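You operate a simulated robot arm through the tools that you are given. There is no shell and no other tool. Be economical: measure what you need, move in short steps, check, and stop when the job is done.

Carry out the task below with a simulated robot arm. There is one attempt and no reset: what you move stays moved.

TASK
Switch the lamp off, wait for COOL, then tilt the shade half up and light it on MID.
Fine: the shade starts at 65 C; the lamp stays on.

It is judged by the outcome, as a careful person would: the job done as asked, and still so three seconds after it is handed in. It fails if anything else is knocked over, pushed out of place, dropped, spilled or broken.

THE ROBOT
A 7-joint arm with a two-finger parallel gripper, fixed in place. Base frame: the origin is at the foot of the arm, x ahead of it, y to its left, z up; the work surface is at about z = 600. Lengths are in mm, angles in rad, forces in N, time in s.
With the tool pointing down near the work surface it reaches from about 100 to 720 mm from the base axis. Its first joint turns from -2.897 to 2.897 rad. Payload 1.57 kg.
The tool frame sits at the grasp point between the pads (the TCP): z along the fingers, y along the line on which they close. The tips reach 30 mm beyond it. Largest opening 110 mm; finger width 24, thickness 12; the body of the gripper, 48 by 112 mm, starts 78 mm behind the TCP.
Orientation is that of the tool frame in the base frame, as [roll, pitch, yaw] about the fixed x, y, z axes, in that order (R = Rz(yaw) Ry(pitch) Rx(roll)). With the fingers straight down and closing along the base's y, the tool's x points along the base's -x, its y along +y and its z along -z.

THE INTERFACE
- The arm moves only by the tool move_arm. Its argument "series" is a list of rows, each a list of 3 entries, a list of its own where there are three numbers: the shift along the base's x, y, z in mm, then the turn, a rotation vector about the base's x, y, z in rad, then the opening, from 0 (shut) to 1 (fully open). In form: [[[tx, ty, tz], [rx, ry, rz], jaw], ...]. A call has 1 to 20 rows; each row shifts and turns the commanded pose from where the row before left it. A row lasts 0.2 s, in which the tool goes at most 50 mm and 0.15 rad; a call with a longer step from one row to the next is refused whole, and so is a gripper value outside its range. Where a pose cannot be reached the arm comes as near as it can. A force on the tool above 40 N (or 10 N above the force at the start of the call, whichever is more), or a blocked arm, ends the call early, and 0.2 s more pass. Each finger travels about 45 mm/s and halts on what it meets, pressing with about 32 N; the grip force reading is that of the motor and also rises with nothing between the fingers. The clock runs only during rows and for 0.2 s after the last one: add rows that do not move to give the fingers time. It gives the time, the measured TCP pose, the force on the tool (base axes), the opening and the grip force at its end, in the units of the frame above (readings bear some noise).
- Cameras (640 x 400 px; columns grow to the right, rows downward): "scene" is fixed at [50.6, 501.3, 1428.4]; the picture's right is [-0.57, -0.82, 0.00], its down [-0.64, 0.44, -0.63] and it looks along [0.52, -0.36, -0.78] (base axes); focal length 214 px, centre (320, 200). "wrist" rides on the gripper at [-36, 0, -80] in the tool frame; the picture's right is [0.00, -1.00, 0.00], its down [0.97, 0.00, -0.24] and it looks along [0.24, 0.00, 0.97] (tool axes); focal length 218 px, centre (320, 200). There is no depth. A picture from a camera that has moved, and an enlarged one, comes with that camera's place and axes in the base frame and with its lens.
- camera(camera): a new picture of that camera. It takes no simulated time.
- raise_lower(by): slides the trunk up (or, below 0, down) by that many mm; the arm rides with it, the base frame stays. It gives what a move gives, with no picture.
- inspect(camera, box): a new picture of the part [left, top, right, bottom] of that camera's present view, enlarged. It takes no simulated time.
- job_done(): hands the job in; it is judged then, once.

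Go step by step. Nothing tells you positions but the pictures and the camera data: compare them with the known pose of the tool, close in by small moves and look again before you grip or let go. The budget is 120 turns and 68 pictures, counting those below and the enlarged ones. Unless the task says otherwise, let go and move clear before handing in, and close with one line.

The tools are called by a JSON object that holds its "api" and its "payload". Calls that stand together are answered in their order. move_arm: Moves the arm, as the interface text tells. Its arguments: {"type":"object","properties":{"series":{"type":"array","items":{"type":"array"}}},"required":["series"]} The other tools are called the same way: raise_lower (by) slides the trunk up or down; camera (camera) takes a picture; inspect (camera, box) takes an enlarged picture of a part of a camera's view; job_done () hands the job in.

At the start:

```text
clock: 0.0
position: [171.9, 359.5, 1250.4]
tcp_rot: [3.141, 0.0, -3.141]
ft_force: [-0.4, 0.1, -0.4]
opening: 110.1
grip_force: 0.1
trunk travel left (down, up): [-500.0, 90.0]
```

scene: 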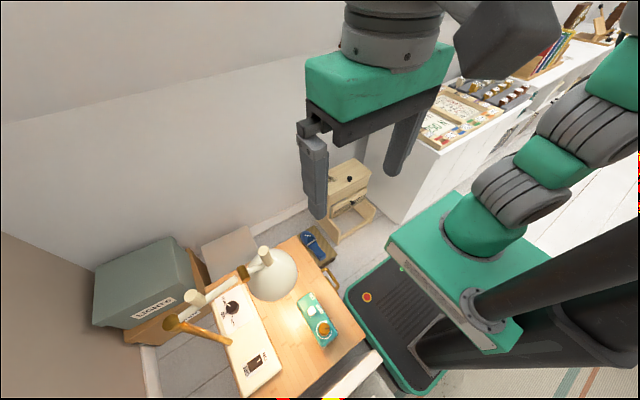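
wrist: 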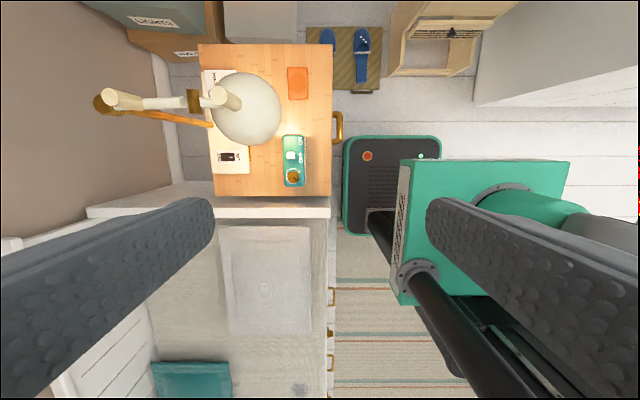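

I see a desk with a lamp (dome shade), a white board and a green control box with switch/knob. I'll look closer at them first.

{"api": "inspect", "payload": {"camera": "scene", "box": [160, 230, 370, 400]}}

{"api": "inspect", "payload": {"camera": "wrist", "box": [80, 40, 350, 210]}}

```text
2.35 times, centred on (265, 315) of scene
camera zoom: at [50.6, 501.3, 1428.4], right [-0.57, -0.82, 0.0], down [-0.64, 0.44, -0.63], along [0.52, -0.36, -0.78], focal length 505 px, centre (449, -71)
```

zoom: 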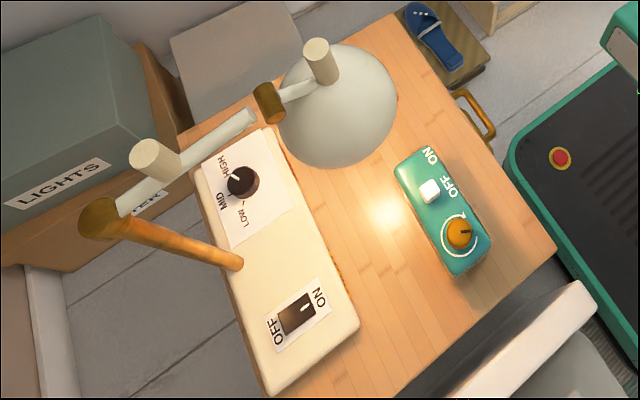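

```text
2.35 times, centred on (215, 125) of wrist
camera zoom: at [207.3, 359.1, 1329.9], right [0.0, -1.0, 0.0], down [-0.97, 0.0, 0.24], along [-0.24, 0.0, -0.97], focal length 514 px, centre (567, 376)
```

zoom: 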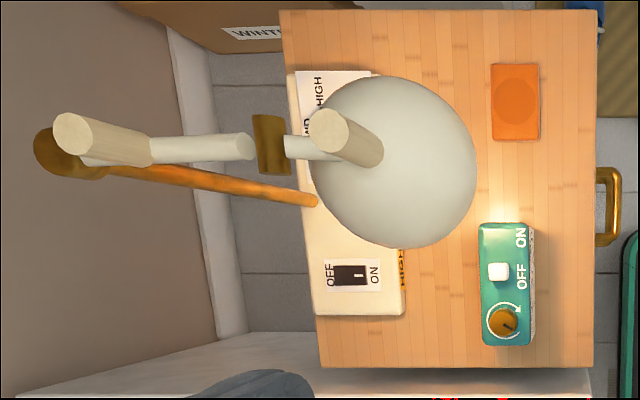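

The lamp has a rocker (about 175,647,620), a dial (about 362,642,640) and a shade around (268,487,915). I'll move sideways, still high, for a closer view of the base and any COOL indicator.

{"api": "move_arm", "payload": {"series": [[[-10, 40, -20], [0, 0, 0], 0], [[-10, 40, -20], [0, 0, 0], 0], [[-10, 40, -20], [0, 0, 0], 0], [[-10, 40, -20], [0, 0, 0], 0], [[-10, 40, -20], [0, 0, 0], 0]]}}

{"api": "camera", "payload": {"camera": "wrist"}}

{"api": "camera", "payload": {"camera": "scene"}}

```text
clock: 1.2
position: [122.2, 560.7, 1151.3]
tcp_rot: [3.139, 0.001, -3.14]
ft_force: [0.2, -0.1, 1.0]
opening: 3.9
grip_force: 0.2
trunk travel left (down, up): [-500.0, 90.0]
```

```text
63 pictures are left
camera wrist: at [157.1, 562.1, 1229.5], right [0.0, -1.0, 0.0], down [-0.97, 0.0, 0.24], along [-0.24, 0.0, -0.97], focal length 218 px, centre (320, 200)
```

wrist: 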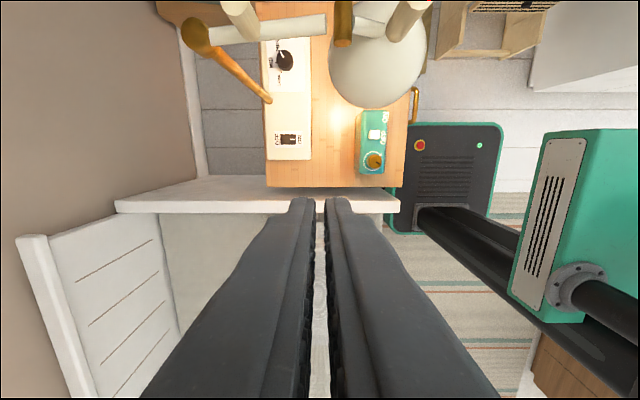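

```text
62 pictures are left
```

scene: 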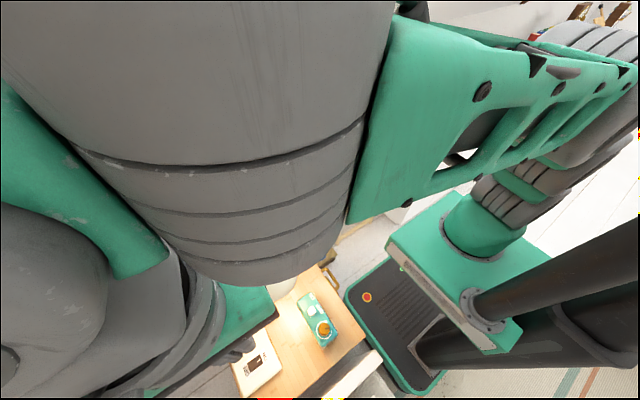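

The view is clearer; let me enlarge the lamp and the base.

{"api": "inspect", "payload": {"camera": "wrist", "box": [240, 20, 340, 190]}}

{"api": "inspect", "payload": {"camera": "wrist", "box": [170, 0, 440, 170]}}

```text
2.35 times, centred on (290, 105) of wrist
camera zoom: at [157.1, 562.1, 1229.5], right [0.0, -1.0, 0.0], down [-0.97, 0.0, 0.24], along [-0.24, 0.0, -0.97], focal length 514 px, centre (391, 424)
```

zoom: 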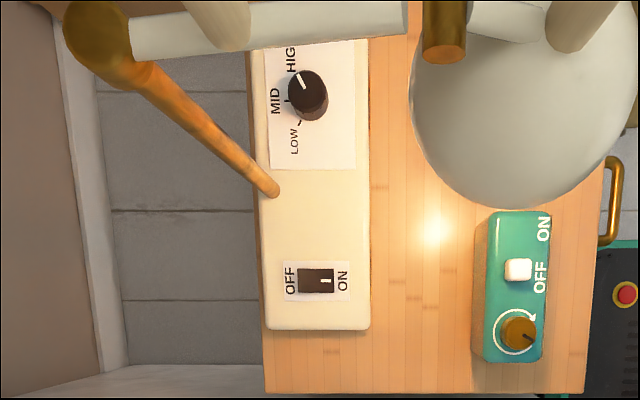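

```text
2.35 times, centred on (305, 85) of wrist
camera zoom: at [157.1, 562.1, 1229.5], right [0.0, -1.0, 0.0], down [-0.97, 0.0, 0.24], along [-0.24, 0.0, -0.97], focal length 514 px, centre (355, 471)
```

zoom: 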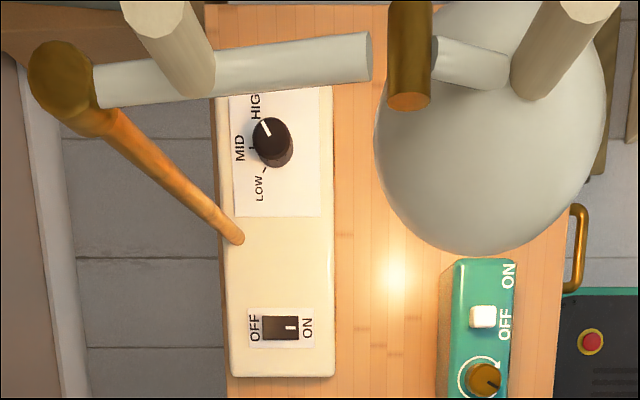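

The rocker's OFF end is on the +y side, roughly (175,662). I'll tilt the tool so that the wrist stays clear of the shade, then lower the trunk.

{"api": "move_arm", "payload": {"series": [[[10, 15, 0], [0, -0.13, 0], 0], [[10, 15, 0], [0, -0.13, 0], 0], [[10, 15, 0], [0, -0.13, 0], 0], [[10, 15, 0], [0, 0, 0], 0], [[10, 15, 0], [0, 0, 0], 0]]}}

{"api": "raise_lower", "payload": {"by": -200}}

{"api": "camera", "payload": {"camera": "wrist"}}

{"api": "camera", "payload": {"camera": "scene"}}

```text
clock: 2.4
position: [156.9, 601.1, 1142.4]
tcp_rot: [-3.133, 0.322, -3.141]
ft_force: [0.1, 0.0, 0.0]
opening: 0.1
grip_force: 21.3
out of reach, approached as far as the arm can: row 1, 3, 4, 5
trunk travel left (down, up): [-500.0, 90.0]
```

```text
clock: 4.6
position: [157.2, 603.0, 942.2]
tcp_rot: [-3.133, 0.321, 3.142]
ft_force: [-0.3, -0.2, -0.3]
opening: 0.0
grip_force: 20.7
trunk travel left (down, up): [-300.0, 290.0]
```

```text
59 pictures are left
camera wrist: at [164.3, 603.3, 1029.2], right [0.0, -1.0, 0.01], down [-1.0, 0.0, -0.08], along [0.08, -0.01, -1.0], focal length 218 px, centre (320, 200)
```

wrist: 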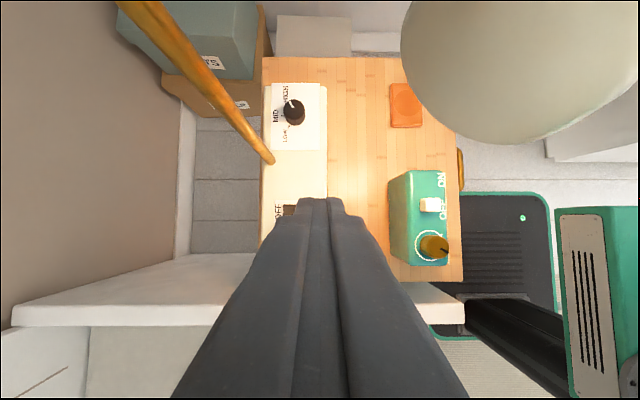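

```text
58 pictures are left
```

scene: 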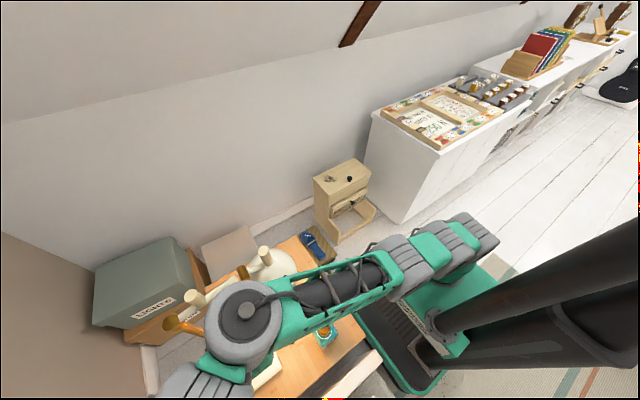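

The tool is tilted about 0.32 rad; I'll tilt it a bit more and come down alongside the lamp with the fingers heading for the OFF end.

{"api": "move_arm", "payload": {"series": [[[0, 0, -10], [0, -0.12, 0], 0], [[0, 0, -10], [0, -0.12, 0], 0], [[0, 0, -10], [0, 0, 0], 0]]}}

{"api": "raise_lower", "payload": {"by": -120}}

{"api": "camera", "payload": {"camera": "scene"}}

```text
clock: 5.4
position: [158.7, 564.8, 918.2]
tcp_rot: [-3.123, 0.43, 3.14]
ft_force: [0.1, -0.1, -0.1]
opening: 0.1
grip_force: 21.2
out of reach, approached as far as the arm can: row 1, 2
trunk travel left (down, up): [-300.0, 290.0]
```

```text
clock: 6.9
position: [158.0, 565.3, 799.6]
tcp_rot: [-3.123, 0.428, 3.14]
ft_force: [-0.2, -0.7, 0.3]
opening: 0.0
grip_force: 21.3
trunk travel left (down, up): [-180.0, 410.0]
```

```text
57 pictures are left
```

scene: 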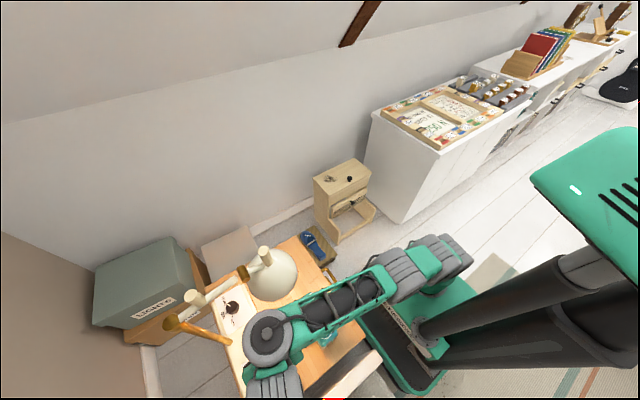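

The wrist is clear of the shade. I'll step towards the rocker and see how well the arm reaches.

{"api": "move_arm", "payload": {"series": [[[0, 30, -10], [0, 0, 0], 0], [[0, 30, -10], [0, 0, 0], 0], [[0, 30, -10], [0, 0, 0], 0]]}}

{"api": "camera", "payload": {"camera": "wrist"}}

```text
clock: 7.7
position: [155.5, 599.4, 751.0]
tcp_rot: [-3.125, 0.425, 3.141]
ft_force: [-0.2, 0.4, 0.2]
opening: 0.0
grip_force: 21.3
out of reach, approached as far as the arm can: row 1, 2, 3
trunk travel left (down, up): [-180.0, 410.0]
```

```text
56 pictures are left
camera wrist: at [154.1, 600.7, 838.0], right [-0.01, -1.0, 0.02], down [-0.98, 0.01, -0.18], along [0.18, -0.02, -0.98], focal length 218 px, centre (320, 200)
```

wrist: 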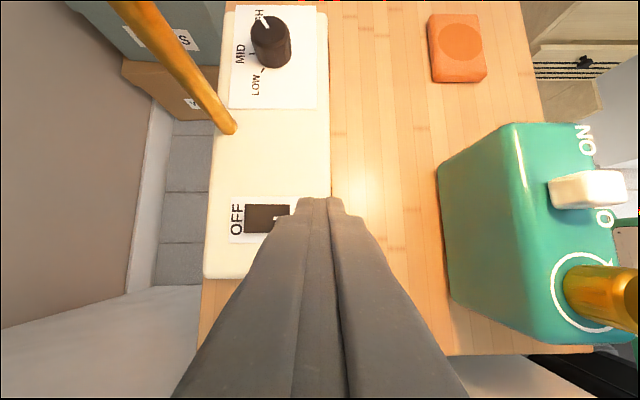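

The rocker reads as (175,647) again, with the OFF end near y≈660. The tilt seems to limit reach, so I'll reduce it a little and move out.

{"api": "move_arm", "payload": {"series": [[[0, 0, 0], [0, 0.13, 0], 0], [[0, 0, 0], [0, 0.1, 0], 0], [[0, 15, 0], [0, 0, 0], 0], [[0, 15, 0], [0, 0, 0], 0]]}}

{"api": "camera", "payload": {"camera": "scene"}}

```text
clock: 8.7
position: [155.3, 627.5, 751.4]
tcp_rot: [-3.121, 0.195, 3.14]
ft_force: [0.7, 0.1, 0.6]
opening: 0.1
grip_force: 21.0
trunk travel left (down, up): [-180.0, 410.0]
```

```text
55 pictures are left
```

scene: 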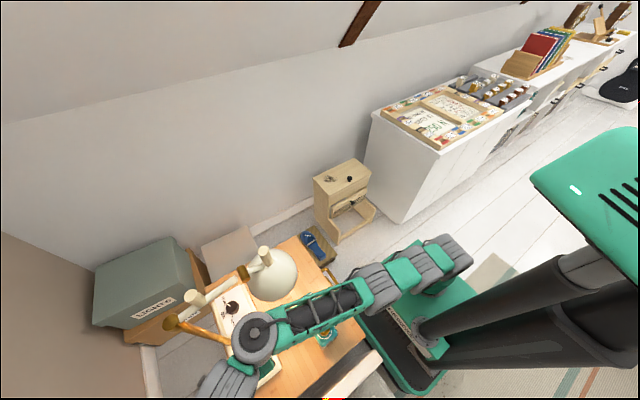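

Reach is fine now. I'll move to just above the OFF end.

{"api": "move_arm", "payload": {"series": [[[7, 16, -25], [0, 0, 0], 0], [[7, 16, -25], [0, 0, 0], 0]]}}

{"api": "camera", "payload": {"camera": "scene"}}

{"api": "camera", "payload": {"camera": "wrist"}}

```text
clock: 9.3
position: [158.0, 642.4, 697.4]
tcp_rot: [-3.121, 0.193, 3.14]
ft_force: [-0.7, 0.2, 0.2]
opening: 0.0
grip_force: 21.7
out of reach, approached as far as the arm can: row 1, 2
trunk travel left (down, up): [-180.0, 410.0]
```

```text
54 pictures are left
```

scene: 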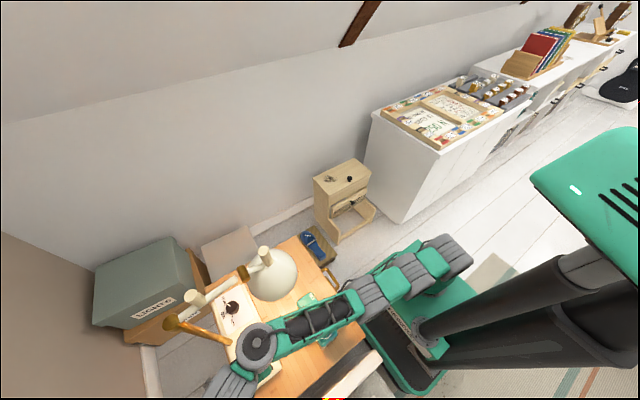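

```text
53 pictures are left
camera wrist: at [176.5, 644.4, 781.1], right [0.0, -1.0, 0.02], down [-1.0, 0.01, 0.05], along [-0.05, -0.02, -1.0], focal length 218 px, centre (320, 200)
```

wrist: 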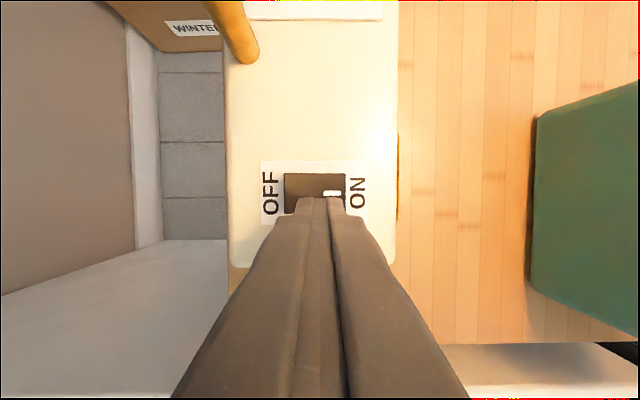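

The arm is nearly straight at this trunk height. I'll lift the tool a little, then lower the trunk to regain reach.

{"api": "move_arm", "payload": {"series": [[[0, 0, 40], [0, 0, 0], 0], [[0, 0, 40], [0, 0, 0], 0], [[0, 0, 20], [0, 0, 0], 0]]}}

{"api": "raise_lower", "payload": {"by": -100}}

{"api": "move_arm", "payload": {"series": [[[6, 9, 0], [0, 0, 0], 0], [[6, 9, 0], [0, 0, 0], 0]]}}

{"api": "camera", "payload": {"camera": "wrist"}}

{"api": "camera", "payload": {"camera": "scene"}}

```text
clock: 10.1
position: [143.6, 621.5, 791.7]
tcp_rot: [-3.122, 0.198, 3.141]
ft_force: [0.5, 0.9, 0.9]
opening: 0.0
grip_force: 21.4
out of reach, approached as far as the arm can: row 1, 2, 3
trunk travel left (down, up): [-180.0, 410.0]
```

```text
clock: 11.4
position: [145.3, 620.8, 692.2]
tcp_rot: [-3.122, 0.197, 3.141]
ft_force: [-0.8, -0.4, 0.5]
opening: 0.0
grip_force: 21.0
trunk travel left (down, up): [-80.0, 510.0]
```

```text
clock: 12.0
position: [145.4, 620.7, 684.3]
tcp_rot: [-3.123, 0.198, 3.141]
ft_force: [0.1, 0.5, 0.2]
opening: 0.0
grip_force: 21.3
out of reach, approached as far as the arm can: row 1, 2
trunk travel left (down, up): [-80.0, 510.0]
```

```text
52 pictures are left
camera wrist: at [164.4, 623.7, 769.6], right [-0.01, -1.0, 0.02], down [-1.0, 0.01, 0.05], along [-0.05, -0.02, -1.0], focal length 218 px, centre (320, 200)
```

wrist: 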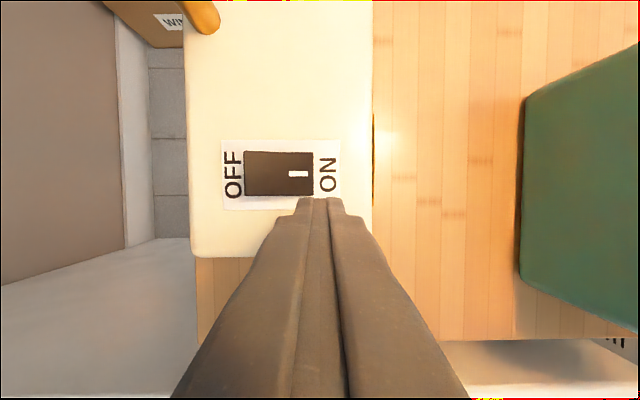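

```text
51 pictures are left
```

scene: 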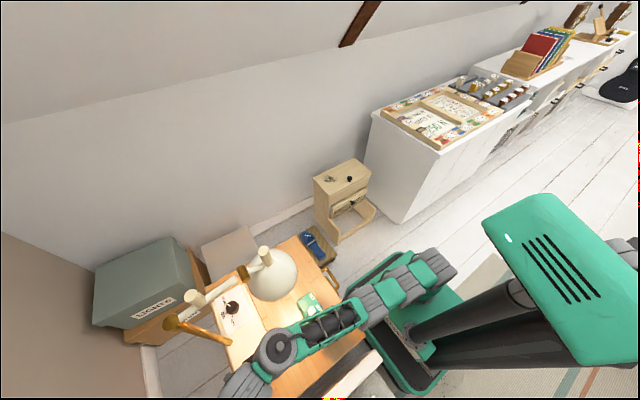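

Reach grows when the tool is lower relative to the trunk, so I should raise the trunk and reach down instead.

{"api": "raise_lower", "payload": {"by": 250}}

{"api": "move_arm", "payload": {"series": [[[0, 0, -50], [0, 0, 0], 0], [[0, 0, -50], [0, 0, 0], 0], [[0, 0, -50], [0, 0, 0], 0], [[0, 0, -50], [0, 0, 0], 0], [[6, 9, -25], [0, 0, 0], 0], [[6, 9, -15], [0, 0, 0], 0], [[6, 9, 0], [0, 0, 0], 0], [[6, 9, 0], [0, 0, 0], 0]]}}

{"api": "camera", "payload": {"camera": "wrist"}}

{"api": "camera", "payload": {"camera": "scene"}}

```text
clock: 14.6
position: [146.3, 620.6, 934.8]
tcp_rot: [-3.123, 0.196, 3.14]
ft_force: [0.8, -0.5, -0.7]
opening: 0.0
grip_force: 21.5
trunk travel left (down, up): [-330.0, 260.0]
```

```text
clock: 16.4
position: [151.9, 636.2, 731.9]
tcp_rot: [-3.12, 0.198, 3.141]
ft_force: [0.1, 0.1, -0.5]
opening: 0.1
grip_force: 21.1
out of reach, approached as far as the arm can: row 1, 2, 6, 7, 8
trunk travel left (down, up): [-330.0, 260.0]
```

```text
50 pictures are left
camera wrist: at [170.4, 637.8, 816.1], right [-0.01, -1.0, 0.02], down [-1.0, 0.01, 0.05], along [-0.05, -0.02, -1.0], focal length 218 px, centre (320, 200)
```

wrist: 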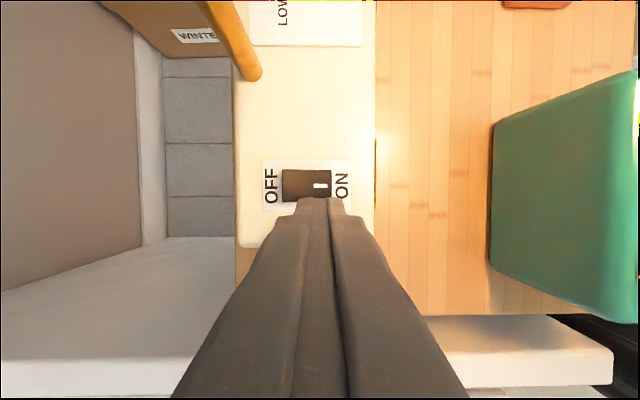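

```text
49 pictures are left
```

scene: 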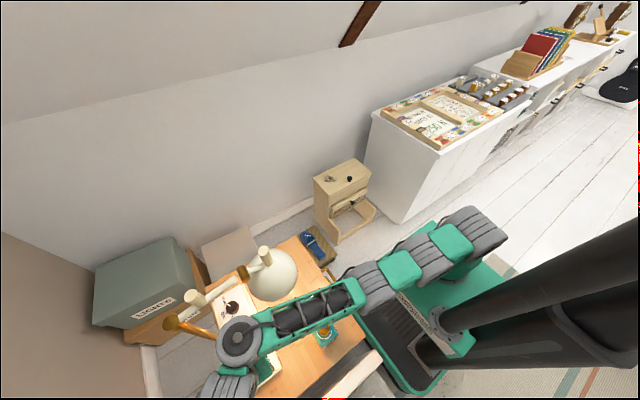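

The best trunk height is in between, and a slight outward lean of the tool gains the rest. I'll lean by 0.2 rad, raise a bit and lower the trunk 120.

{"api": "move_arm", "payload": {"series": [[[0, 0, 40], [0, 0, 0], 0], [[0, 0, 40], [0.1, 0, 0], 0], [[0, 0, 0], [0.12, 0, 0], 0]]}}

{"api": "raise_lower", "payload": {"by": -120}}

{"api": "move_arm", "payload": {"series": [[[10, 10, 0], [0, 0, 0], 0], [[5, 10, 0], [0, 0, 0], 0]]}}

{"api": "camera", "payload": {"camera": "wrist"}}

```text
clock: 17.2
position: [152.4, 638.5, 812.6]
tcp_rot: [2.999, 0.194, 3.106]
ft_force: [0.4, 0.2, -0.4]
opening: 0.1
grip_force: 21.6
out of reach, approached as far as the arm can: row 3
trunk travel left (down, up): [-330.0, 260.0]
```

```text
clock: 18.7
position: [151.9, 639.1, 692.6]
tcp_rot: [3.002, 0.194, 3.109]
ft_force: [-0.3, -0.1, 0.5]
opening: 0.0
grip_force: 21.4
trunk travel left (down, up): [-210.0, 380.0]
```

```text
clock: 19.3
position: [167.7, 659.3, 692.1]
tcp_rot: [3.003, 0.193, 3.109]
ft_force: [0.5, 0.2, 0.3]
opening: 0.0
grip_force: 21.1
trunk travel left (down, up): [-210.0, 380.0]
```

```text
48 pictures are left
camera wrist: at [185.4, 647.5, 776.5], right [-0.01, -0.99, -0.14], down [-1.0, 0.0, 0.05], along [-0.05, 0.14, -0.99], focal length 218 px, centre (320, 200)
```

wrist: 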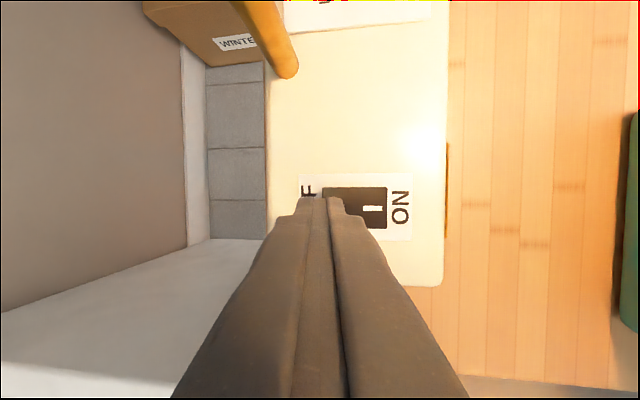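

The tip is now above the OFF half (rocker 623–667 in y, tip at 663). Pressing straight down in small steps.

{"api": "move_arm", "payload": {"series": [[[0, -5, -12], [0, 0, 0], 0], [[0, 0, -10], [0, 0, 0], 0], [[0, 0, -6], [0, 0, 0], 0], [[0, 0, -5], [0, 0, 0], 0], [[0, 0, -5], [0, 0, 0], 0]]}}

{"api": "camera", "payload": {"camera": "wrist"}}

```text
clock: 20.2
position: [165.9, 656.6, 674.1]
tcp_rot: [2.978, 0.196, 3.105]
ft_force: [-2.2, -0.5, 9.3]
opening: 0.0
grip_force: 21.7
trunk travel left (down, up): [-210.0, 380.0]
stopped in row 4: the force on the tool passed its limit (the readings are from after the stop); the commanded pose is now the measured one
```

```text
47 pictures are left
camera wrist: at [184.4, 642.4, 757.9], right [-0.01, -0.99, -0.16], down [-1.0, 0.0, 0.04], along [-0.04, 0.16, -0.99], focal length 218 px, centre (320, 200)
```

wrist: 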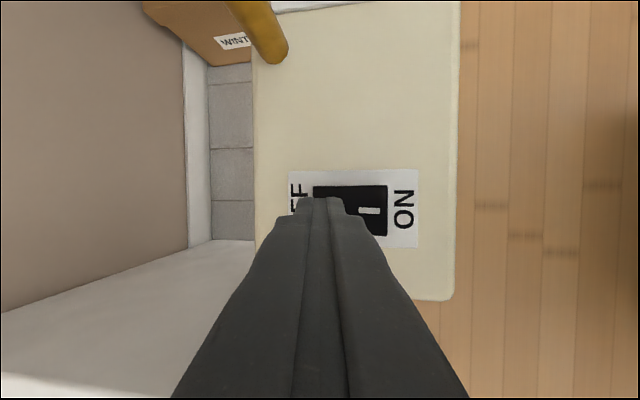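

The lamp went out — the light spot is gone. Now I'll back off and look for the COOL indicator.

{"api": "move_arm", "payload": {"series": [[[0, 0, 30], [0, 0, 0], 0], [[-5, -10, 40], [0, 0, 0], 0], [[-5, -10, 40], [-0.1, 0, 0], 0], [[-5, -20, 40], [-0.08, 0, 0], 0]]}}

{"api": "inspect", "payload": {"camera": "scene", "box": [140, 210, 350, 400]}}

{"api": "camera", "payload": {"camera": "wrist"}}

```text
clock: 21.2
position: [151.9, 614.4, 821.9]
tcp_rot: [-3.115, 0.2, -3.141]
ft_force: [-0.1, 0.1, -0.9]
opening: 0.0
grip_force: 21.0
trunk travel left (down, up): [-210.0, 380.0]
```

```text
2.11 times, centred on (245, 305) of scene
camera zoom: at [50.6, 501.3, 1428.4], right [-0.57, -0.82, 0.0], down [-0.64, 0.44, -0.63], along [0.52, -0.36, -0.78], focal length 452 px, centre (478, -21)
```

zoom: 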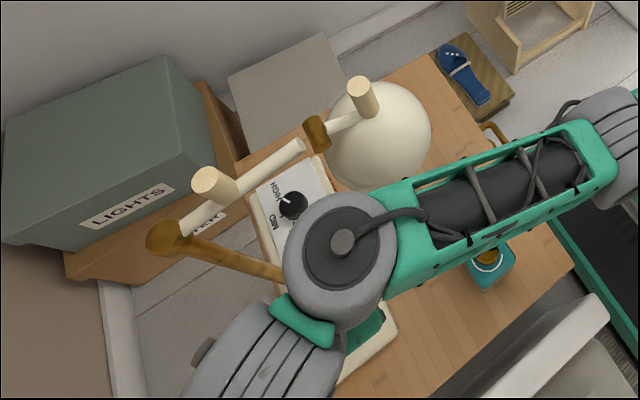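

```text
45 pictures are left
camera wrist: at [170.2, 617.0, 906.5], right [-0.01, -1.0, 0.03], down [-1.0, 0.01, 0.04], along [-0.04, -0.03, -1.0], focal length 218 px, centre (320, 200)
```

wrist: 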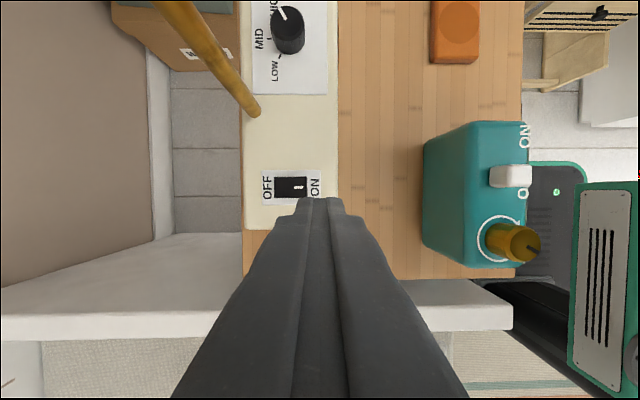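

The lamp is off. The indicator seems to be on the base's side facing -y, so I'll retreat to look at it from that side.

{"api": "move_arm", "payload": {"series": [[[-10, -20, 45], [0, 0, 0], 0], [[-10, -20, 45], [0, 0, 0], 0], [[0, -40, 25], [0, 0, 0], 0], [[0, -45, 10], [0, 0, 0], 0], [[0, -45, 0], [0, 0, 0], 0], [[0, -45, 0], [0.1, 0, 0], 0], [[0, -30, 0], [0.13, 0, 0], 0], [[0, 0, 0], [0.13, 0, 0], 0], [[0, 0, 0], [0.13, 0, 0], 0]]}}

{"api": "camera", "payload": {"camera": "wrist"}}

{"api": "camera", "payload": {"camera": "scene"}}

```text
refused: row 1 steps farther than a row can; nothing moved
```

```text
44 pictures are left
camera wrist: at [170.2, 617.0, 906.5], right [-0.01, -1.0, 0.03], down [-1.0, 0.01, 0.04], along [-0.04, -0.03, -1.0], focal length 218 px, centre (320, 200)
```

wrist: 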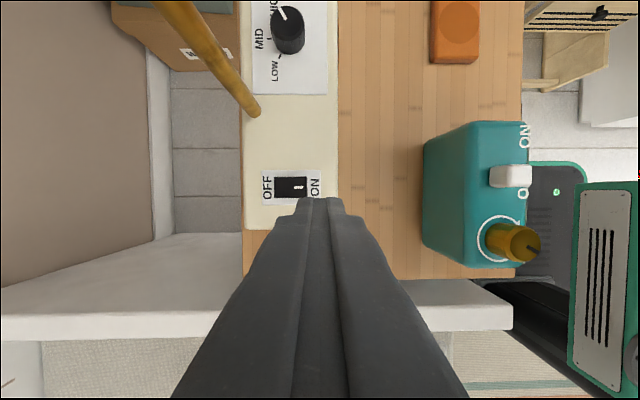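

```text
43 pictures are left
```

scene: 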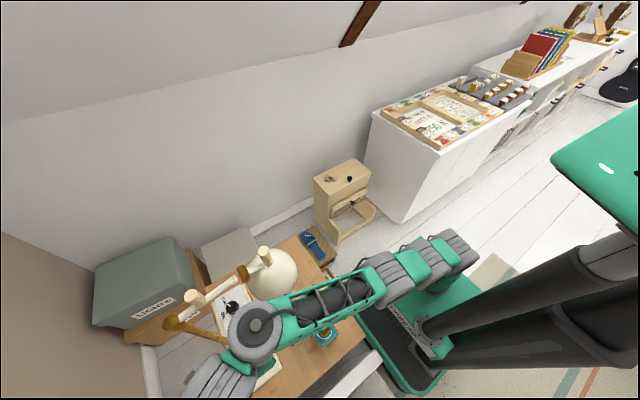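

The first step was too long; same path with shorter steps.

{"api": "move_arm", "payload": {"series": [[[-10, -10, 40], [0, 0, 0], 0], [[-10, -20, 40], [0, 0, 0], 0], [[0, -25, 40], [0, 0, 0], 0], [[0, -45, 10], [0, 0, 0], 0], [[0, -45, 0], [0, 0, 0], 0], [[0, -45, 0], [0.1, 0, 0], 0], [[0, -40, 0], [0.13, 0, 0], 0], [[0, 0, 0], [0.13, 0, 0], 0], [[0, 0, 0], [0.13, 0, 0], 0]]}}

```text
clock: 23.2
position: [130.5, 382.3, 951.3]
tcp_rot: [2.668, 0.173, 3.044]
ft_force: [-0.1, 0.2, -0.6]
opening: 0.1
grip_force: 21.0
out of reach, approached as far as the arm can: row 3
trunk travel left (down, up): [-210.0, 380.0]
```

{"api": "camera", "payload": {"camera": "wrist"}}

{"api": "inspect", "payload": {"camera": "scene", "box": [160, 220, 370, 400]}}

```text
42 pictures are left
camera wrist: at [149.0, 345.4, 1027.3], right [-0.01, -0.89, -0.45], down [-1.0, -0.01, 0.04], along [-0.05, 0.45, -0.89], focal length 218 px, centre (320, 200)
```

wrist: 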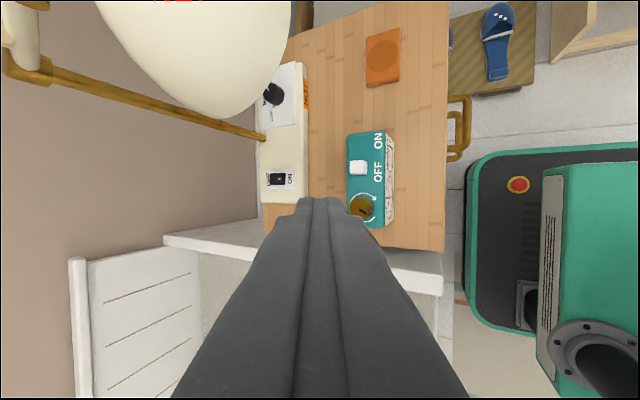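

```text
2.22 times, centred on (265, 310) of scene
camera zoom: at [50.6, 501.3, 1428.4], right [-0.57, -0.82, 0.0], down [-0.64, 0.44, -0.63], along [0.52, -0.36, -0.78], focal length 477 px, centre (442, -44)
```

zoom: 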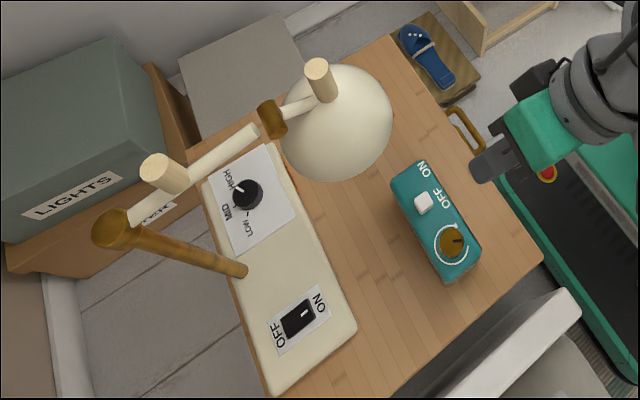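

There's an orange strip on the base's -y side; zoom in.

{"api": "inspect", "payload": {"camera": "wrist", "box": [250, 50, 340, 130]}}

```text
5.00 times, centred on (295, 90) of wrist
camera zoom: at [149.0, 345.4, 1027.3], right [-0.01, -0.89, -0.45], down [-1.0, -0.01, 0.04], along [-0.05, 0.45, -0.89], focal length 1091 px, centre (445, 750)
```

zoom: 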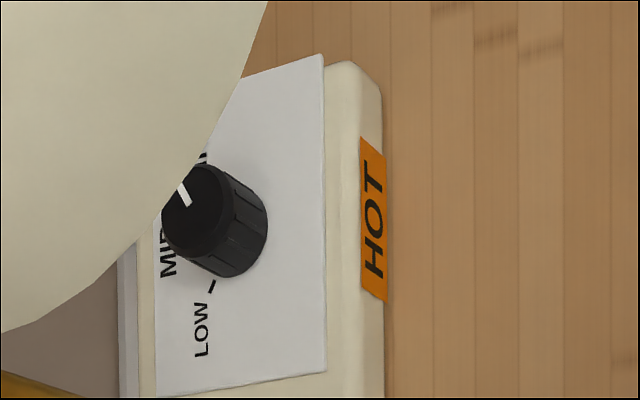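

It reads HOT, so I'll wait without moving for a while.

{"api": "move_arm", "payload": {"series": [[[0, 0, 0], [0, 0, 0], 0], [[0, 0, 0], [0, 0, 0], 0], [[0, 0, 0], [0, 0, 0], 0], [[0, 0, 0], [0, 0, 0], 0], [[0, 0, 0], [0, 0, 0], 0], [[0, 0, 0], [0, 0, 0], 0], [[0, 0, 0], [0, 0, 0], 0], [[0, 0, 0], [0, 0, 0], 0], [[0, 0, 0], [0, 0, 0], 0], [[0, 0, 0], [0, 0, 0], 0], [[0, 0, 0], [0, 0, 0], 0], [[0, 0, 0], [0, 0, 0], 0], [[0, 0, 0], [0, 0, 0], 0], [[0, 0, 0], [0, 0, 0], 0], [[0, 0, 0], [0, 0, 0], 0], [[0, 0, 0], [0, 0, 0], 0], [[0, 0, 0], [0, 0, 0], 0], [[0, 0, 0], [0, 0, 0], 0], [[0, 0, 0], [0, 0, 0], 0], [[0, 0, 0], [0, 0, 0], 0]]}}

{"api": "move_arm", "payload": {"series": [[[0, 0, 0], [0, 0, 0], 0], [[0, 0, 0], [0, 0, 0], 0], [[0, 0, 0], [0, 0, 0], 0], [[0, 0, 0], [0, 0, 0], 0], [[0, 0, 0], [0, 0, 0], 0], [[0, 0, 0], [0, 0, 0], 0], [[0, 0, 0], [0, 0, 0], 0], [[0, 0, 0], [0, 0, 0], 0], [[0, 0, 0], [0, 0, 0], 0], [[0, 0, 0], [0, 0, 0], 0], [[0, 0, 0], [0, 0, 0], 0], [[0, 0, 0], [0, 0, 0], 0], [[0, 0, 0], [0, 0, 0], 0], [[0, 0, 0], [0, 0, 0], 0], [[0, 0, 0], [0, 0, 0], 0], [[0, 0, 0], [0, 0, 0], 0], [[0, 0, 0], [0, 0, 0], 0], [[0, 0, 0], [0, 0, 0], 0], [[0, 0, 0], [0, 0, 0], 0], [[0, 0, 0], [0, 0, 0], 0]]}}

{"api": "move_arm", "payload": {"series": [[[0, 0, 0], [0, 0, 0], 0], [[0, 0, 0], [0, 0, 0], 0], [[0, 0, 0], [0, 0, 0], 0], [[0, 0, 0], [0, 0, 0], 0], [[0, 0, 0], [0, 0, 0], 0], [[0, 0, 0], [0, 0, 0], 0], [[0, 0, 0], [0, 0, 0], 0], [[0, 0, 0], [0, 0, 0], 0], [[0, 0, 0], [0, 0, 0], 0], [[0, 0, 0], [0, 0, 0], 0], [[0, 0, 0], [0, 0, 0], 0], [[0, 0, 0], [0, 0, 0], 0], [[0, 0, 0], [0, 0, 0], 0], [[0, 0, 0], [0, 0, 0], 0], [[0, 0, 0], [0, 0, 0], 0], [[0, 0, 0], [0, 0, 0], 0], [[0, 0, 0], [0, 0, 0], 0], [[0, 0, 0], [0, 0, 0], 0], [[0, 0, 0], [0, 0, 0], 0], [[0, 0, 0], [0, 0, 0], 0]]}}

{"api": "inspect", "payload": {"camera": "wrist", "box": [250, 50, 340, 130]}}

```text
clock: 27.4
position: [130.0, 382.5, 950.4]
tcp_rot: [2.672, 0.175, 3.045]
ft_force: [-0.7, 0.6, -0.5]
opening: 0.0
grip_force: 21.4
trunk travel left (down, up): [-210.0, 380.0]
```

```text
clock: 31.6
position: [130.4, 383.5, 951.4]
tcp_rot: [2.67, 0.174, 3.046]
ft_force: [0.1, 0.2, -0.7]
opening: 0.0
grip_force: 21.6
trunk travel left (down, up): [-210.0, 380.0]
```

```text
clock: 35.8
position: [131.2, 382.4, 951.7]
tcp_rot: [2.672, 0.175, 3.046]
ft_force: [0.0, -0.8, -0.3]
opening: 0.0
grip_force: 21.2
trunk travel left (down, up): [-210.0, 380.0]
```

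```text
5.00 times, centred on (295, 90) of wrist
camera zoom: at [149.1, 345.1, 1027.2], right [-0.01, -0.89, -0.45], down [-1.0, -0.01, 0.04], along [-0.04, 0.45, -0.89], focal length 1091 px, centre (445, 750)
```

zoom: 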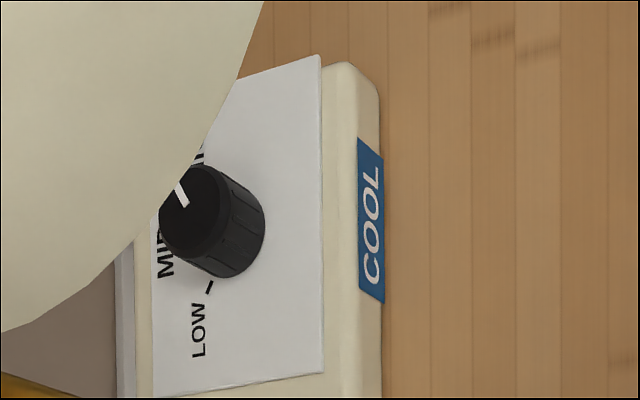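

COOL is showing. Now I need a sideways view of the lamp head to understand its tilt joint; I'll back off and pitch the camera up.

{"api": "move_arm", "payload": {"series": [[[-10, -30, 0], [0.12, -0.06, 0], 0], [[-10, -30, 0], [0.12, -0.06, 0], 0], [[-10, -30, 0], [0.12, -0.06, 0], 0], [[-10, -30, 0], [0.12, -0.06, 0], 0], [[-10, -10, 0], [0.12, -0.06, 0], 0], [[-10, 0, 0], [0.12, -0.06, 0], 0]]}}

{"api": "camera", "payload": {"camera": "wrist"}}

```text
clock: 36.9
position: [105.2, 262.3, 1107.5]
tcp_rot: [2.178, 0.333, 2.911]
ft_force: [5.3, 5.5, 2.2]
opening: 0.3
grip_force: 21.2
out of reach, approached as far as the arm can: row 1, 2, 3, 4, 5
trunk travel left (down, up): [-210.0, 380.0]
stopped in row 5: the force on the tool passed its limit (the readings are from after the stop); the commanded pose is now the measured one
```

```text
38 pictures are left
camera wrist: at [108.2, 195.0, 1162.3], right [0.13, -0.62, -0.78], down [-0.98, 0.03, -0.19], along [0.14, 0.79, -0.6], focal length 218 px, centre (320, 200)
```

wrist: 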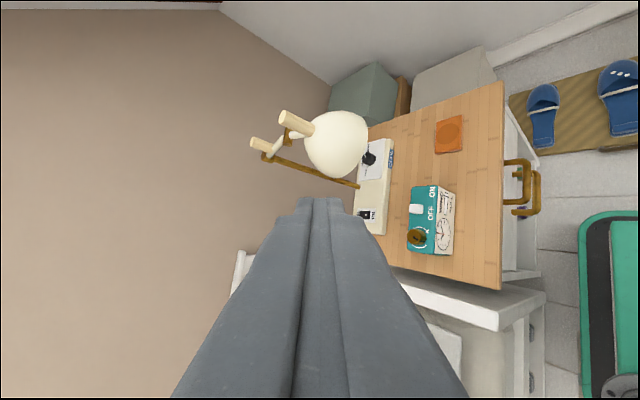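

A force was felt — probably the fast motion or the arm touching itself. Checking the scene and the lamp head.

{"api": "camera", "payload": {"camera": "scene"}}

{"api": "inspect", "payload": {"camera": "wrist", "box": [230, 80, 400, 200]}}

```text
37 pictures are left
```

scene: 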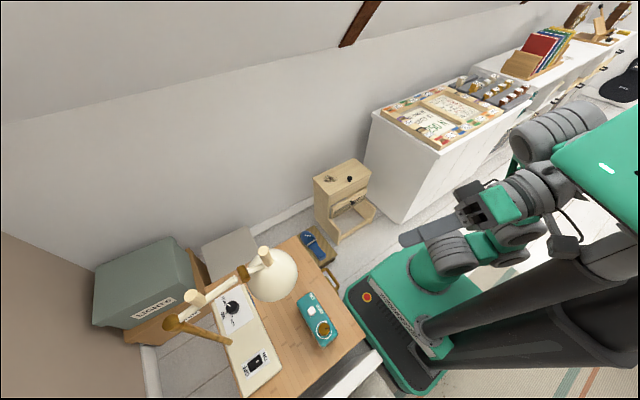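

```text
3.33 times, centred on (315, 140) of wrist
camera zoom: at [108.2, 195.0, 1162.3], right [0.13, -0.62, -0.78], down [-0.98, 0.03, -0.19], along [0.14, 0.79, -0.6], focal length 728 px, centre (337, 400)
```

zoom: 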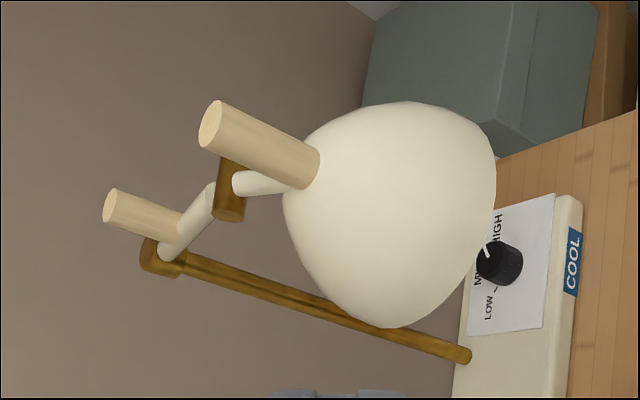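

The lamp head hinges about an x-axis at roughly (y 537, z 1000), with a vertical peg handle at (267,485), z 977–1038. Look for marks at the hinge.

{"api": "inspect", "payload": {"camera": "scene", "box": [220, 235, 310, 305]}}

{"api": "inspect", "payload": {"camera": "wrist", "box": [270, 95, 380, 185]}}

```text
5.71 times, centred on (265, 270) of scene
camera zoom: at [50.6, 501.3, 1428.4], right [-0.57, -0.82, 0.0], down [-0.64, 0.44, -0.63], along [0.52, -0.36, -0.78], focal length 1226 px, centre (634, -200)
```

zoom: 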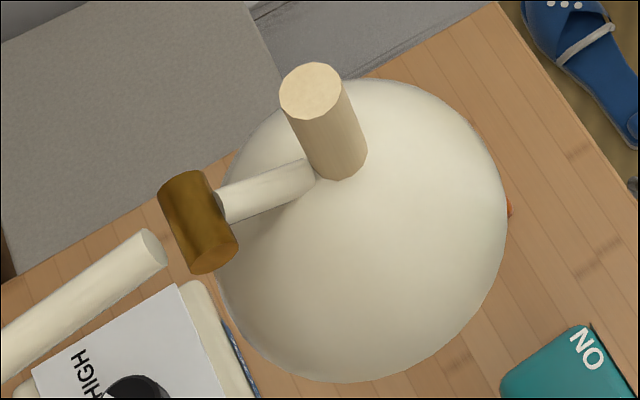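

```text
4.44 times, centred on (325, 140) of wrist
camera zoom: at [108.2, 195.0, 1162.3], right [0.13, -0.62, -0.78], down [-0.98, 0.03, -0.19], along [0.14, 0.79, -0.6], focal length 970 px, centre (298, 467)
```

zoom: 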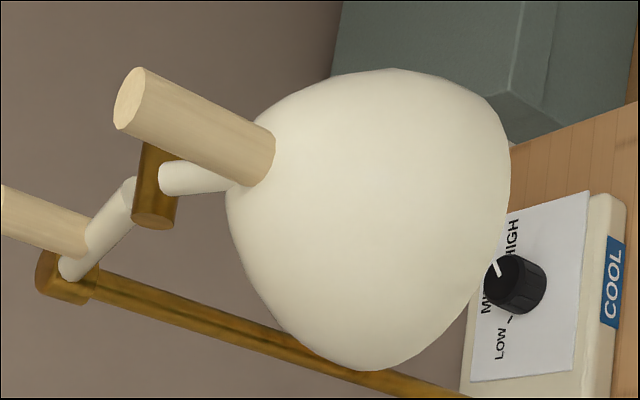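

There are no marks visible, so I'll grip the peg with pads along x and swing it about the hinge. First raise the trunk, straighten the tool to vertical, and yaw so the fingers close along x.

{"api": "raise_lower", "payload": {"by": 290}}

{"api": "move_arm", "payload": {"series": [[[0, 0, -20], [-0.129, 0.063, 0], 0], [[0, 0, -20], [-0.129, 0.063, 0], 0], [[0, 0, -20], [-0.129, 0.063, 0], 0], [[0, 0, -20], [-0.129, 0.063, 0], 0], [[10, 15, -20], [-0.129, 0.063, 0], 0.2], [[10, 15, -20], [-0.129, 0.063, 0], 0.5], [[10, 15, -20], [-0.129, 0.063, 0], 0.5]]}}

{"api": "move_arm", "payload": {"series": [[[0, 5, 0], [0, 0, 0.14], 0.5], [[0, 5, 0], [0, 0, 0.14], 0.5], [[0, 5, 0], [0, 0, 0.14], 0.5], [[0, 5, 0], [0, 0, 0.14], 0.5], [[0, 5, 0], [0, 0, 0.14], 0.5], [[0, 0, 0], [0, 0, 0.14], 0.5], [[0, 0, 0], [0, 0, 0.14], 0.5], [[0, 0, 0], [0, 0, 0.14], 0.5]]}}

```text
clock: 39.8
position: [105.2, 262.9, 1397.8]
tcp_rot: [2.176, 0.335, 2.914]
ft_force: [20.5, 14.8, -5.6]
opening: 0.1
grip_force: 21.2
trunk travel left (down, up): [-500.0, 90.0]
```

```text
clock: 41.4
position: [135.9, 308.3, 1258.4]
tcp_rot: [-3.138, -0.004, 3.089]
ft_force: [0.3, 0.6, -0.5]
opening: 55.2
grip_force: 0.1
trunk travel left (down, up): [-500.0, 90.0]
```

```text
clock: 43.2
position: [134.8, 332.3, 1258.3]
tcp_rot: [-3.141, -0.002, -2.072]
ft_force: [0.7, -0.2, -1.3]
opening: 54.9
grip_force: 0.0
trunk travel left (down, up): [-500.0, 90.0]
```

Vertical now; finish the yaw and move above the peg.

{"api": "move_arm", "payload": {"series": [[[26, 30, -20], [0, 0, 0.125], 0.6], [[26, 30, -20], [0, 0, 0.125], 0.6], [[26, 30, -20], [0, 0, 0.125], 0.6], [[26, 30, -20], [0, 0, 0.125], 0.6], [[28, 33, -20], [0, 0, 0], 0.6]]}}

{"api": "camera", "payload": {"camera": "wrist"}}

```text
clock: 44.4
position: [267.4, 487.5, 1158.7]
tcp_rot: [3.14, -0.001, -1.574]
ft_force: [-0.9, 1.0, 0.1]
opening: 65.8
grip_force: 0.1
trunk travel left (down, up): [-500.0, 90.0]
```

```text
33 pictures are left
camera wrist: at [266.1, 524.0, 1236.9], right [1.0, 0.0, 0.0], down [0.0, -0.97, 0.24], along [0.0, -0.24, -0.97], focal length 218 px, centre (320, 200)
```

wrist: 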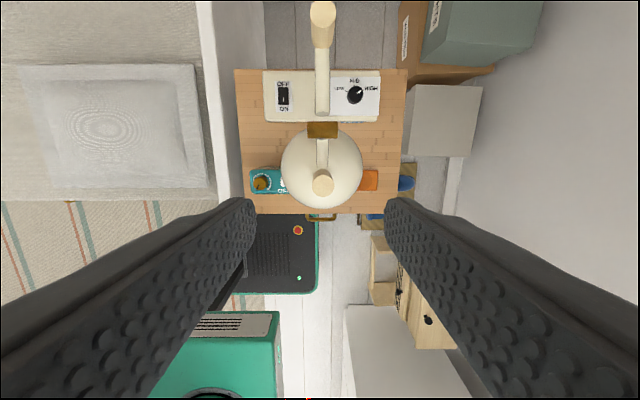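

Peg top confirmed at about (269,488,1038), right below the TCP. Descending and gripping it.

{"api": "move_arm", "payload": {"series": [[[0, 0, -40], [0, 0, 0], 0.6], [[0, 0, -40], [0, 0, 0], 0.6], [[1, 0, -30], [0, 0, 0], 0.6], [[0, 0, -26], [0, 0, 0], 0.6]]}}

{"api": "camera", "payload": {"camera": "wrist"}}

```text
clock: 45.4
position: [270.1, 486.9, 1023.0]
tcp_rot: [-3.141, -0.002, -1.575]
ft_force: [0.9, 1.3, 0.1]
opening: 66.0
grip_force: 0.0
trunk travel left (down, up): [-500.0, 90.0]
```

```text
32 pictures are left
camera wrist: at [268.8, 523.1, 1102.0], right [1.0, 0.0, 0.0], down [-0.01, -0.97, 0.24], along [0.0, -0.24, -0.97], focal length 218 px, centre (320, 200)
```

wrist: 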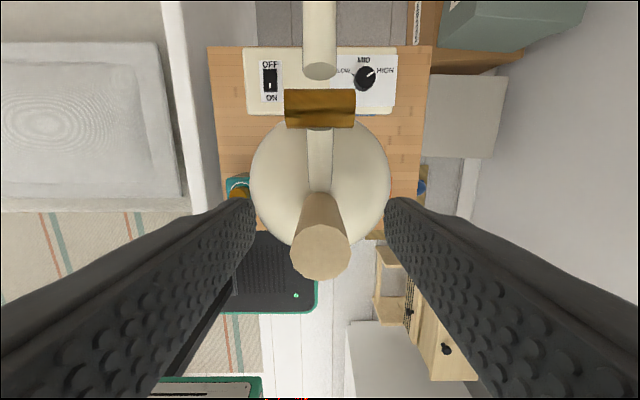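

The peg is between the pads. Closing.

{"api": "move_arm", "payload": {"series": [[[0, 0, 0], [0, 0, 0], 0.15], [[0, 0, 0], [0, 0, 0], 0.1], [[0, 0, 0], [0, 0, 0], 0.1], [[0, 0, 0], [0, 0, 0], 0.1], [[0, 0, 0], [0, 0, 0], 0.1], [[0, 0, 0], [0, 0, 0], 0.1]]}}

```text
clock: 46.8
position: [269.9, 487.0, 1022.5]
tcp_rot: [3.141, -0.003, -1.573]
ft_force: [0.1, 0.0, -0.5]
opening: 21.6
grip_force: 34.6
trunk travel left (down, up): [-500.0, 90.0]
```

Gripped (21.6 mm). Swinging it up along the hinge arc, first about 20°.

{"api": "move_arm", "payload": {"series": [[[0, 2.5, 4.4], [0, 0, 0], 0.1], [[0, 2.5, 4.3], [0, 0, 0], 0.1], [[0, 3, 3.9], [0, 0, 0], 0.1], [[0, 3.3, 3.7], [0, 0, 0], 0.1]]}}

{"api": "camera", "payload": {"camera": "wrist"}}

{"api": "inspect", "payload": {"camera": "scene", "box": [160, 210, 370, 400]}}

```text
clock: 47.8
position: [268.4, 496.1, 1037.7]
tcp_rot: [3.141, -0.002, -1.575]
ft_force: [-0.9, -10.0, -14.8]
opening: 21.7
grip_force: 34.9
trunk travel left (down, up): [-500.0, 90.0]
```

```text
31 pictures are left
camera wrist: at [268.1, 533.6, 1118.0], right [1.0, 0.0, 0.0], down [0.0, -0.97, 0.24], along [0.0, -0.24, -0.97], focal length 218 px, centre (320, 200)
```

wrist: 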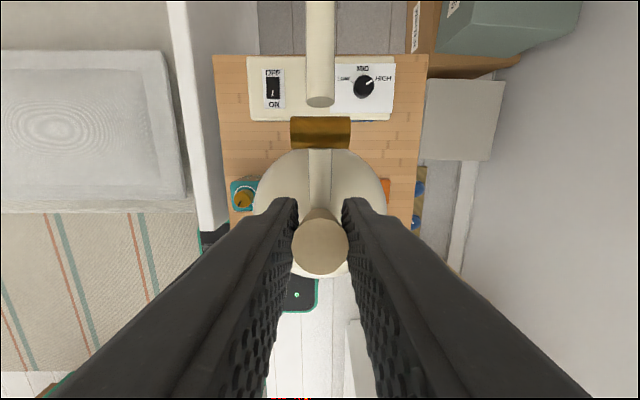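

```text
2.11 times, centred on (265, 305) of scene
camera zoom: at [50.6, 501.3, 1428.4], right [-0.57, -0.82, 0.0], down [-0.64, 0.44, -0.63], along [0.52, -0.36, -0.78], focal length 452 px, centre (436, -21)
```

zoom: 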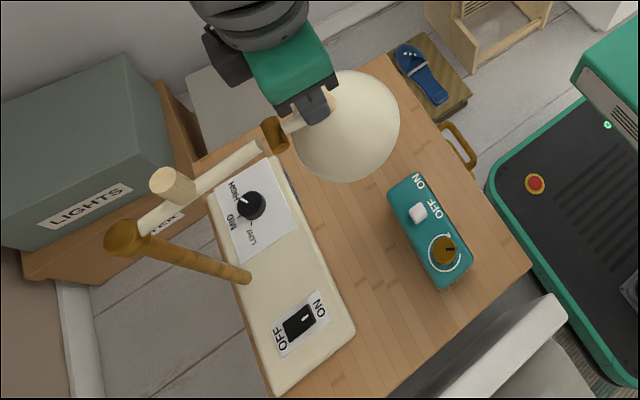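

The shade follows the peg and nothing else shifts. Continuing up to ~40°.

{"api": "move_arm", "payload": {"series": [[[0, 3.6, 3.4], [0, 0, 0], 0.1], [[0, 3.9, 3.2], [0, 0, 0], 0.1], [[0, 4.2, 2.7], [0, 0, 0], 0.1], [[0, 4.4, 2.3], [0, 0, 0], 0.1]]}}

{"api": "camera", "payload": {"camera": "wrist"}}

{"api": "inspect", "payload": {"camera": "scene", "box": [160, 210, 370, 400]}}

```text
clock: 48.8
position: [269.6, 513.3, 1051.5]
tcp_rot: [3.141, 0.001, -1.575]
ft_force: [-0.6, -14.4, -5.5]
opening: 21.5
grip_force: 35.1
trunk travel left (down, up): [-500.0, 90.0]
```

```text
29 pictures are left
camera wrist: at [268.4, 548.8, 1130.9], right [1.0, 0.0, 0.0], down [0.0, -0.97, 0.24], along [0.0, -0.24, -0.97], focal length 218 px, centre (320, 200)
```

wrist: 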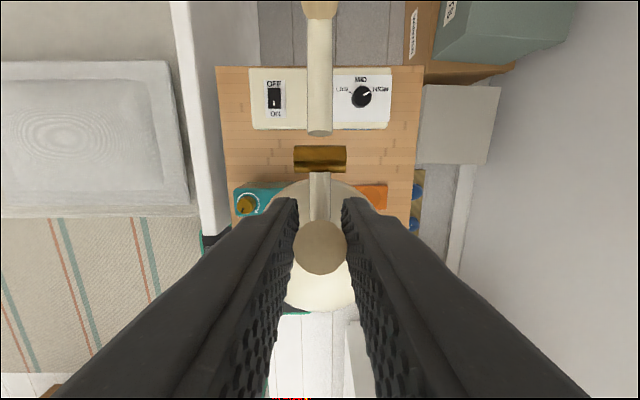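

```text
2.11 times, centred on (265, 305) of scene
camera zoom: at [50.6, 501.3, 1428.4], right [-0.57, -0.82, 0.0], down [-0.64, 0.44, -0.63], along [0.52, -0.36, -0.78], focal length 452 px, centre (436, -21)
```

zoom: 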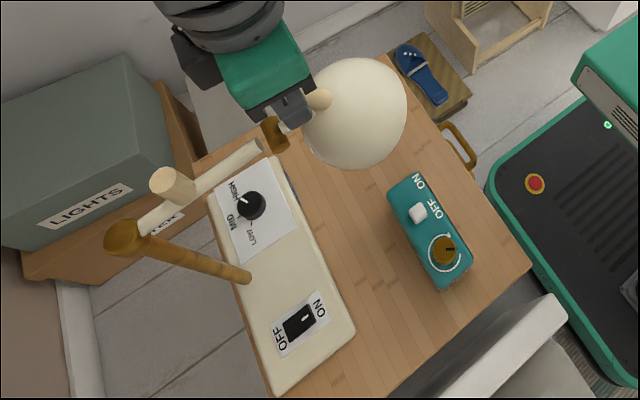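

About 38° now. To know what "half" means I'll feel gently for the upper stop, in small steps.

{"api": "move_arm", "payload": {"series": [[[0, 4.6, 2.0], [0, 0, 0], 0.1], [[0, 4.8, 1.5], [0, 0, 0], 0.1], [[0, 4.9, 1.1], [0, 0, 0], 0.1], [[0, 4.9, 0.6], [0, 0, 0], 0.1]]}}

{"api": "move_arm", "payload": {"series": [[[0, 5, 0.2], [0, 0, 0], 0.1], [[0, 5, -0.1], [0, 0, 0], 0.1], [[0, 4.9, -0.6], [0, 0, 0], 0.1]]}}

{"api": "inspect", "payload": {"camera": "scene", "box": [160, 210, 370, 400]}}

```text
clock: 49.8
position: [268.3, 531.0, 1057.3]
tcp_rot: [-3.139, 0.003, -1.576]
ft_force: [0.6, -16.3, 6.0]
opening: 21.7
grip_force: 33.8
trunk travel left (down, up): [-500.0, 90.0]
```

```text
clock: 50.6
position: [268.5, 545.4, 1057.5]
tcp_rot: [-3.14, 0.003, -1.574]
ft_force: [0.0, -13.8, 15.9]
opening: 21.7
grip_force: 34.4
trunk travel left (down, up): [-500.0, 90.0]
```

```text
2.11 times, centred on (265, 305) of scene
camera zoom: at [50.6, 501.3, 1428.4], right [-0.57, -0.82, 0.0], down [-0.64, 0.44, -0.63], along [0.52, -0.36, -0.78], focal length 452 px, centre (436, -21)
```

zoom: 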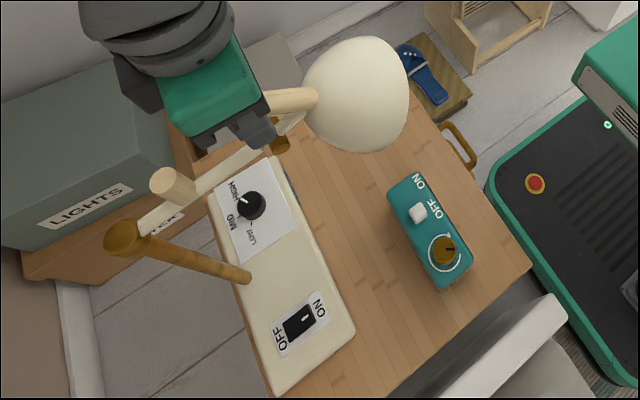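

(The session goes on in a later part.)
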